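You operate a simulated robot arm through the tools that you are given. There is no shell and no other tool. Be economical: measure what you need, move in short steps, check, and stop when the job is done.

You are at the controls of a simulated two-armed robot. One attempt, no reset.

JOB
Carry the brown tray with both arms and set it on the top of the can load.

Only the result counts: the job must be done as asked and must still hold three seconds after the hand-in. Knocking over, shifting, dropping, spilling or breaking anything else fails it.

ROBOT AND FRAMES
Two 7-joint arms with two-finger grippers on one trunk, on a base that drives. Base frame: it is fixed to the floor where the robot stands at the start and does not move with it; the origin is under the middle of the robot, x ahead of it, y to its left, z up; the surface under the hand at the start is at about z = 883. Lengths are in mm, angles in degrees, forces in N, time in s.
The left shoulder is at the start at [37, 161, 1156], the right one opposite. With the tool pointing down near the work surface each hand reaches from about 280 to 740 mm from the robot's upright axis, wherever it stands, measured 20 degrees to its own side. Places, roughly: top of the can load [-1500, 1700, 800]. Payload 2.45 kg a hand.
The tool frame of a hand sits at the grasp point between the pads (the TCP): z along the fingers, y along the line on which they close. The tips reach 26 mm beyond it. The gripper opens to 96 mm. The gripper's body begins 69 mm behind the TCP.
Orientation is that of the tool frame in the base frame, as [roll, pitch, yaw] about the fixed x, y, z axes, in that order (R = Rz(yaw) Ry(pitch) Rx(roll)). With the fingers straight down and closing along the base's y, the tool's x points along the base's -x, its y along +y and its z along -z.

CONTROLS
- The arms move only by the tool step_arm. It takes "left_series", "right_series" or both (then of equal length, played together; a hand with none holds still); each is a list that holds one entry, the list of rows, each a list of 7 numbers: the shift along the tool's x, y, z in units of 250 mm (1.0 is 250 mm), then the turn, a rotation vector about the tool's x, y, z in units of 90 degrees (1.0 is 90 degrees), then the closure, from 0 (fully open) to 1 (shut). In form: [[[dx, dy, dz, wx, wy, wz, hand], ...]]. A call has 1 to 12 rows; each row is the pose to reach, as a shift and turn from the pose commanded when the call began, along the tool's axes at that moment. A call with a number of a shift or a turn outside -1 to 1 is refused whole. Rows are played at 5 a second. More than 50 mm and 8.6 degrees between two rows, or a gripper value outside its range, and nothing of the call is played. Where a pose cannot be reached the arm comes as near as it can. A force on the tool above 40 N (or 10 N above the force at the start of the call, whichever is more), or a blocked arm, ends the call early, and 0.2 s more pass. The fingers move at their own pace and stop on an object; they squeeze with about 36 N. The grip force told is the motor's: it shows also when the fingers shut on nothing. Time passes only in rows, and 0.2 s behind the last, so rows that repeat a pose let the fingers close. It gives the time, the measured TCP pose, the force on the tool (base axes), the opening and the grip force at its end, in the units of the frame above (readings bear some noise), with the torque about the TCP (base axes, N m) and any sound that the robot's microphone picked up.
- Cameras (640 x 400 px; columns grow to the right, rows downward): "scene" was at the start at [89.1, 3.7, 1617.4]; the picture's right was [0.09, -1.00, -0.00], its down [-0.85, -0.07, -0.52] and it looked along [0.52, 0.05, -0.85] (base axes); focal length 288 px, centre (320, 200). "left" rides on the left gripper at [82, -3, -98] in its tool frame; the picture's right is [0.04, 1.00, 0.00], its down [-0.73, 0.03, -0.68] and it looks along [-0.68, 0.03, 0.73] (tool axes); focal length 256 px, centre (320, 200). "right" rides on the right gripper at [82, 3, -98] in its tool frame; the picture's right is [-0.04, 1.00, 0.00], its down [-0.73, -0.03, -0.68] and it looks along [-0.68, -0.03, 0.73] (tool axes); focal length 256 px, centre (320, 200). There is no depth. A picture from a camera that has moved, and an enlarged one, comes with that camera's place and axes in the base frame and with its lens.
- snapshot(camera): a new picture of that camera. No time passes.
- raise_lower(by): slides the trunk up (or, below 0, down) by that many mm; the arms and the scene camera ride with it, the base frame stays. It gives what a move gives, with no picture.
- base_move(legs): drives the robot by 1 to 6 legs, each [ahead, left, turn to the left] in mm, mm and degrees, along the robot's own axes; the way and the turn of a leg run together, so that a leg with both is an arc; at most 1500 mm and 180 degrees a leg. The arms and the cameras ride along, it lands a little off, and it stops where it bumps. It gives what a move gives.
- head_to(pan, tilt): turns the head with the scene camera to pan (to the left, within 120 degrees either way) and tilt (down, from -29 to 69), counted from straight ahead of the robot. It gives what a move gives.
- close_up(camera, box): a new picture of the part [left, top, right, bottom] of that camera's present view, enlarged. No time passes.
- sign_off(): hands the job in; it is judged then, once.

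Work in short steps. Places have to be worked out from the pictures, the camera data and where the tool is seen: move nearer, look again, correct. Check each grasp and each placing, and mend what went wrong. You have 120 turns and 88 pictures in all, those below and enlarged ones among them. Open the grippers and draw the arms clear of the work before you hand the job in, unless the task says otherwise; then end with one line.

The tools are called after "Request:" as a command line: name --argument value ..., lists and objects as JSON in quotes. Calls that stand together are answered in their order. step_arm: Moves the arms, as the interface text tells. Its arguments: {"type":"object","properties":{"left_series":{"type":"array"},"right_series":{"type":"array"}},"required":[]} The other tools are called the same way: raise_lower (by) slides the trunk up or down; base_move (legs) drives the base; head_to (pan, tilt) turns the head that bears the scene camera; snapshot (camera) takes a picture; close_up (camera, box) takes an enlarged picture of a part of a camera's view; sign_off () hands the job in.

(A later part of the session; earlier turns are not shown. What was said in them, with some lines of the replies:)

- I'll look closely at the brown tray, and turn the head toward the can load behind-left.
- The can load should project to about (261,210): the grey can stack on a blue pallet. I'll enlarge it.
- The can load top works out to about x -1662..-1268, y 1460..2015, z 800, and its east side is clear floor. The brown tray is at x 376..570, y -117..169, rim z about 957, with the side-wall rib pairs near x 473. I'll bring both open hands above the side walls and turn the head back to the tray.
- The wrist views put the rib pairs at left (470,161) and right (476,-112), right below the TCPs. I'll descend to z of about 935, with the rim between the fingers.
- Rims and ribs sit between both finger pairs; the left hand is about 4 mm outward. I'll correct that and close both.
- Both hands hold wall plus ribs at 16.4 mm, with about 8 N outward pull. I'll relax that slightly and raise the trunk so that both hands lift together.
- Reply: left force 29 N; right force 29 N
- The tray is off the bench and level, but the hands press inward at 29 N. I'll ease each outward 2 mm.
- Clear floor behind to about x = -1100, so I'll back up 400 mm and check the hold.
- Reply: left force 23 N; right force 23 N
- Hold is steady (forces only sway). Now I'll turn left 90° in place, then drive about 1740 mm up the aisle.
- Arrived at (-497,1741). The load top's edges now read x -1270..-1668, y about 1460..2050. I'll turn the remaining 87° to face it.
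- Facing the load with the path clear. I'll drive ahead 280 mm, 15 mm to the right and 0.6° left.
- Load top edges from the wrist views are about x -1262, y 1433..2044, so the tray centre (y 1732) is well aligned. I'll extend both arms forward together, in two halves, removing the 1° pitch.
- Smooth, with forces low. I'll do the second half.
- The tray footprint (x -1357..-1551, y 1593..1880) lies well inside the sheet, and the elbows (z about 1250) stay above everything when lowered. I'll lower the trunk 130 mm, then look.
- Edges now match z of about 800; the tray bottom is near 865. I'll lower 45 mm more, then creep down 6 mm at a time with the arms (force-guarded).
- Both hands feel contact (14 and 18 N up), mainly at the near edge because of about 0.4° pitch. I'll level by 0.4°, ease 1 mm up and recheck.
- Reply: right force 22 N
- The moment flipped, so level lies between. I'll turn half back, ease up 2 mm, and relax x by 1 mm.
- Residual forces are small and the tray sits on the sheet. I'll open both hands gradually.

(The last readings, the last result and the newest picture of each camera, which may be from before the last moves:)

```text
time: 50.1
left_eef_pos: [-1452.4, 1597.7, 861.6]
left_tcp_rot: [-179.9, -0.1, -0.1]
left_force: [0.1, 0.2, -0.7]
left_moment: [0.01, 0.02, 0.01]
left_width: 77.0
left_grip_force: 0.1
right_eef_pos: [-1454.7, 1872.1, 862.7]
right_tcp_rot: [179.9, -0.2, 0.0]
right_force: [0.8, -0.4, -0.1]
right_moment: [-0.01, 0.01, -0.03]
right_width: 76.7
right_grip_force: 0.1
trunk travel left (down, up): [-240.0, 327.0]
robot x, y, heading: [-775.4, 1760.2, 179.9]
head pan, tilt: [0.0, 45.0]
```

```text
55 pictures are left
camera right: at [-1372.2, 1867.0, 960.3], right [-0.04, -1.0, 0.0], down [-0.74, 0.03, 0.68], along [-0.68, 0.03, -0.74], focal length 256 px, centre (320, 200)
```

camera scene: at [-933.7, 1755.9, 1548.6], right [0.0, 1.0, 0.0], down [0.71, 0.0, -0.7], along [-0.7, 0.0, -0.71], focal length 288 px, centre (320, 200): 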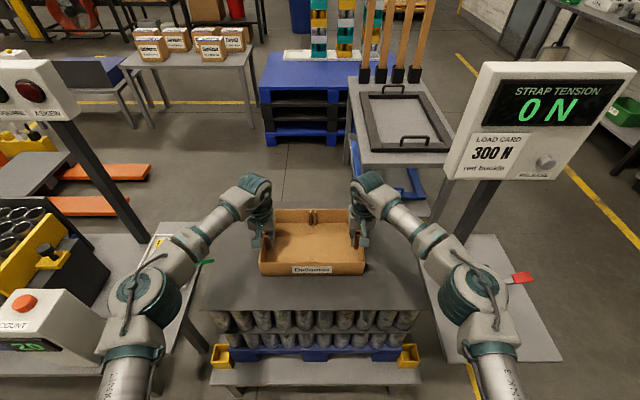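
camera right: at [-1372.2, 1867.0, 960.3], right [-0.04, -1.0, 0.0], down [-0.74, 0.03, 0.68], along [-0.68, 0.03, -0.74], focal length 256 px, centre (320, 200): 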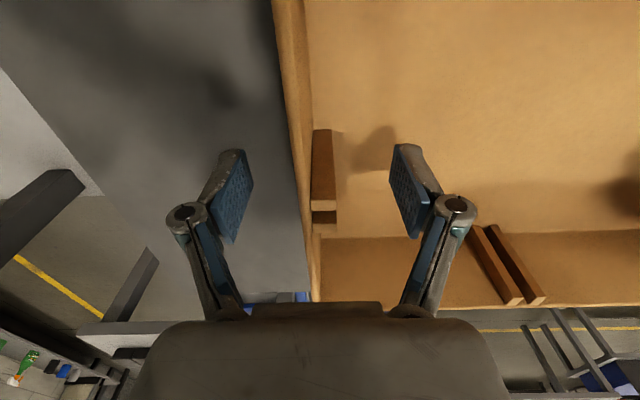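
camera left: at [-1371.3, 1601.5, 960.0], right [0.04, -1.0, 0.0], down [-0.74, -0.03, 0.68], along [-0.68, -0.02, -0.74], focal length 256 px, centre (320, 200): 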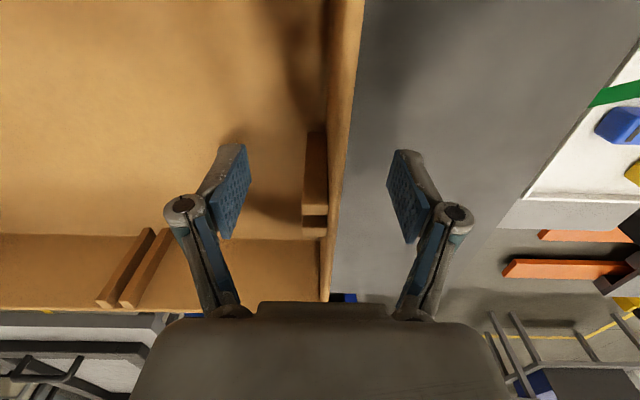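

Both hands are free of the tray. I'll raise the trunk straight up 180 mm, back the robot off 350 mm, and check.

Request:
raise_lower --by 180

Request:
base_move --legs '[[-350, 0, 0]]'

Request:
snapshot --camera "scene"

Request:
close_up --camera "scene" --box '[200, 100, 440, 300]'

```text
time: 52.1
left_eef_pos: [-1453.9, 1598.2, 1039.9]
left_tcp_rot: [-179.7, -0.2, -0.1]
left_force: [-1.6, 0.4, 0.6]
left_moment: [0.0, -0.01, 0.0]
left_width: 77.0
left_grip_force: 0.1
right_eef_pos: [-1459.2, 1871.2, 1041.0]
right_tcp_rot: [179.9, -0.3, -0.1]
right_force: [-0.1, 0.0, -0.3]
right_moment: [0.02, 0.01, 0.03]
right_width: 76.8
right_grip_force: 0.0
trunk travel left (down, up): [-420.0, 147.0]
robot x, y, heading: [-778.8, 1761.0, 179.8]
head pan, tilt: [0.0, 45.0]
```

```text
time: 54.4
left_eef_pos: [-1105.0, 1601.1, 1039.6]
left_tcp_rot: [-179.8, -0.1, -0.5]
left_force: [0.0, 0.5, -0.1]
left_moment: [-0.02, -0.01, 0.0]
left_width: 76.8
left_grip_force: 0.1
right_eef_pos: [-1108.7, 1873.9, 1040.0]
right_tcp_rot: [179.9, -0.3, -0.5]
right_force: [0.5, 0.4, 0.0]
right_moment: [-0.01, -0.03, 0.03]
right_width: 76.7
right_grip_force: 0.1
trunk travel left (down, up): [-420.0, 147.0]
robot x, y, heading: [-428.9, 1757.8, 179.8]
head pan, tilt: [0.0, 45.0]
```

```text
54 pictures are left
camera scene: at [-510.7, 1754.7, 1729.4], right [0.01, 1.0, 0.0], down [0.71, -0.01, -0.7], along [-0.7, 0.01, -0.71], focal length 288 px, centre (320, 200)
```

scene: 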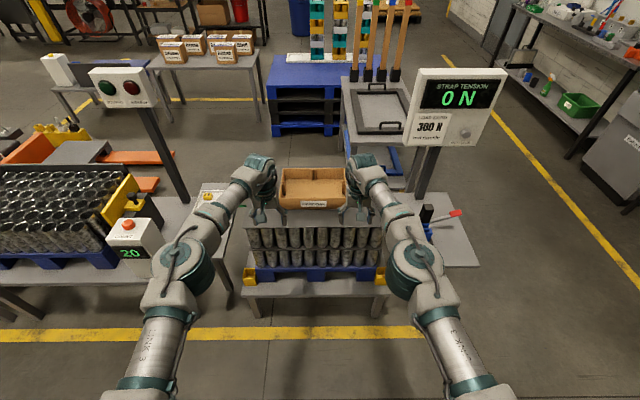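

```text
2.00 times, centred on (320, 200) of scene
camera zoom: at [-510.7, 1754.7, 1729.4], right [0.01, 1.0, 0.0], down [0.71, -0.01, -0.7], along [-0.7, 0.01, -0.71], focal length 577 px, centre (320, 200)
```

zoom: 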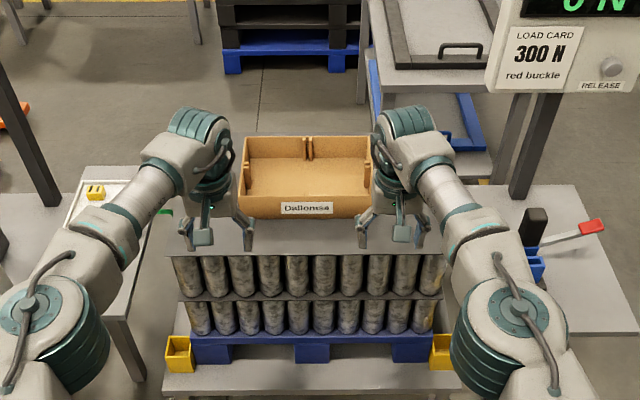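

The tray sits flat on the sheet, the load is undisturbed, and the arms are clear. I'll open the hands fully, then hand in.

Request:
step_arm --left_series '[[[0, 0, 0, 0, 0, 0, 0], [0, 0, 0, 0, 0, 0, 0]]]' --right_series '[[[0, 0, 0, 0, 0, 0, 0], [0, 0, 0, 0, 0, 0, 0]]]'

Request:
sign_off

```text
time: 55.0
left_eef_pos: [-1100.8, 1601.3, 1043.4]
left_tcp_rot: [-179.7, 0.0, -0.5]
left_force: [0.1, -0.9, 0.3]
left_moment: [-0.03, 0.0, -0.02]
left_width: 96.0
left_grip_force: 0.0
right_eef_pos: [-1108.8, 1873.7, 1044.1]
right_tcp_rot: [179.9, -0.1, -0.6]
right_force: [-0.8, 1.3, -1.1]
right_moment: [0.0, -0.01, 0.01]
right_width: 95.9
right_grip_force: 0.1
trunk travel left (down, up): [-420.0, 147.0]
robot x, y, heading: [-427.9, 1758.7, 179.7]
head pan, tilt: [0.0, 45.0]
```

```text
The job is handed in.
```

I carried the brown tray with both arms and set it flat near the middle of the can load's top; the last picture showed nothing disturbed, and I handed in with the grippers open and the arms clear.
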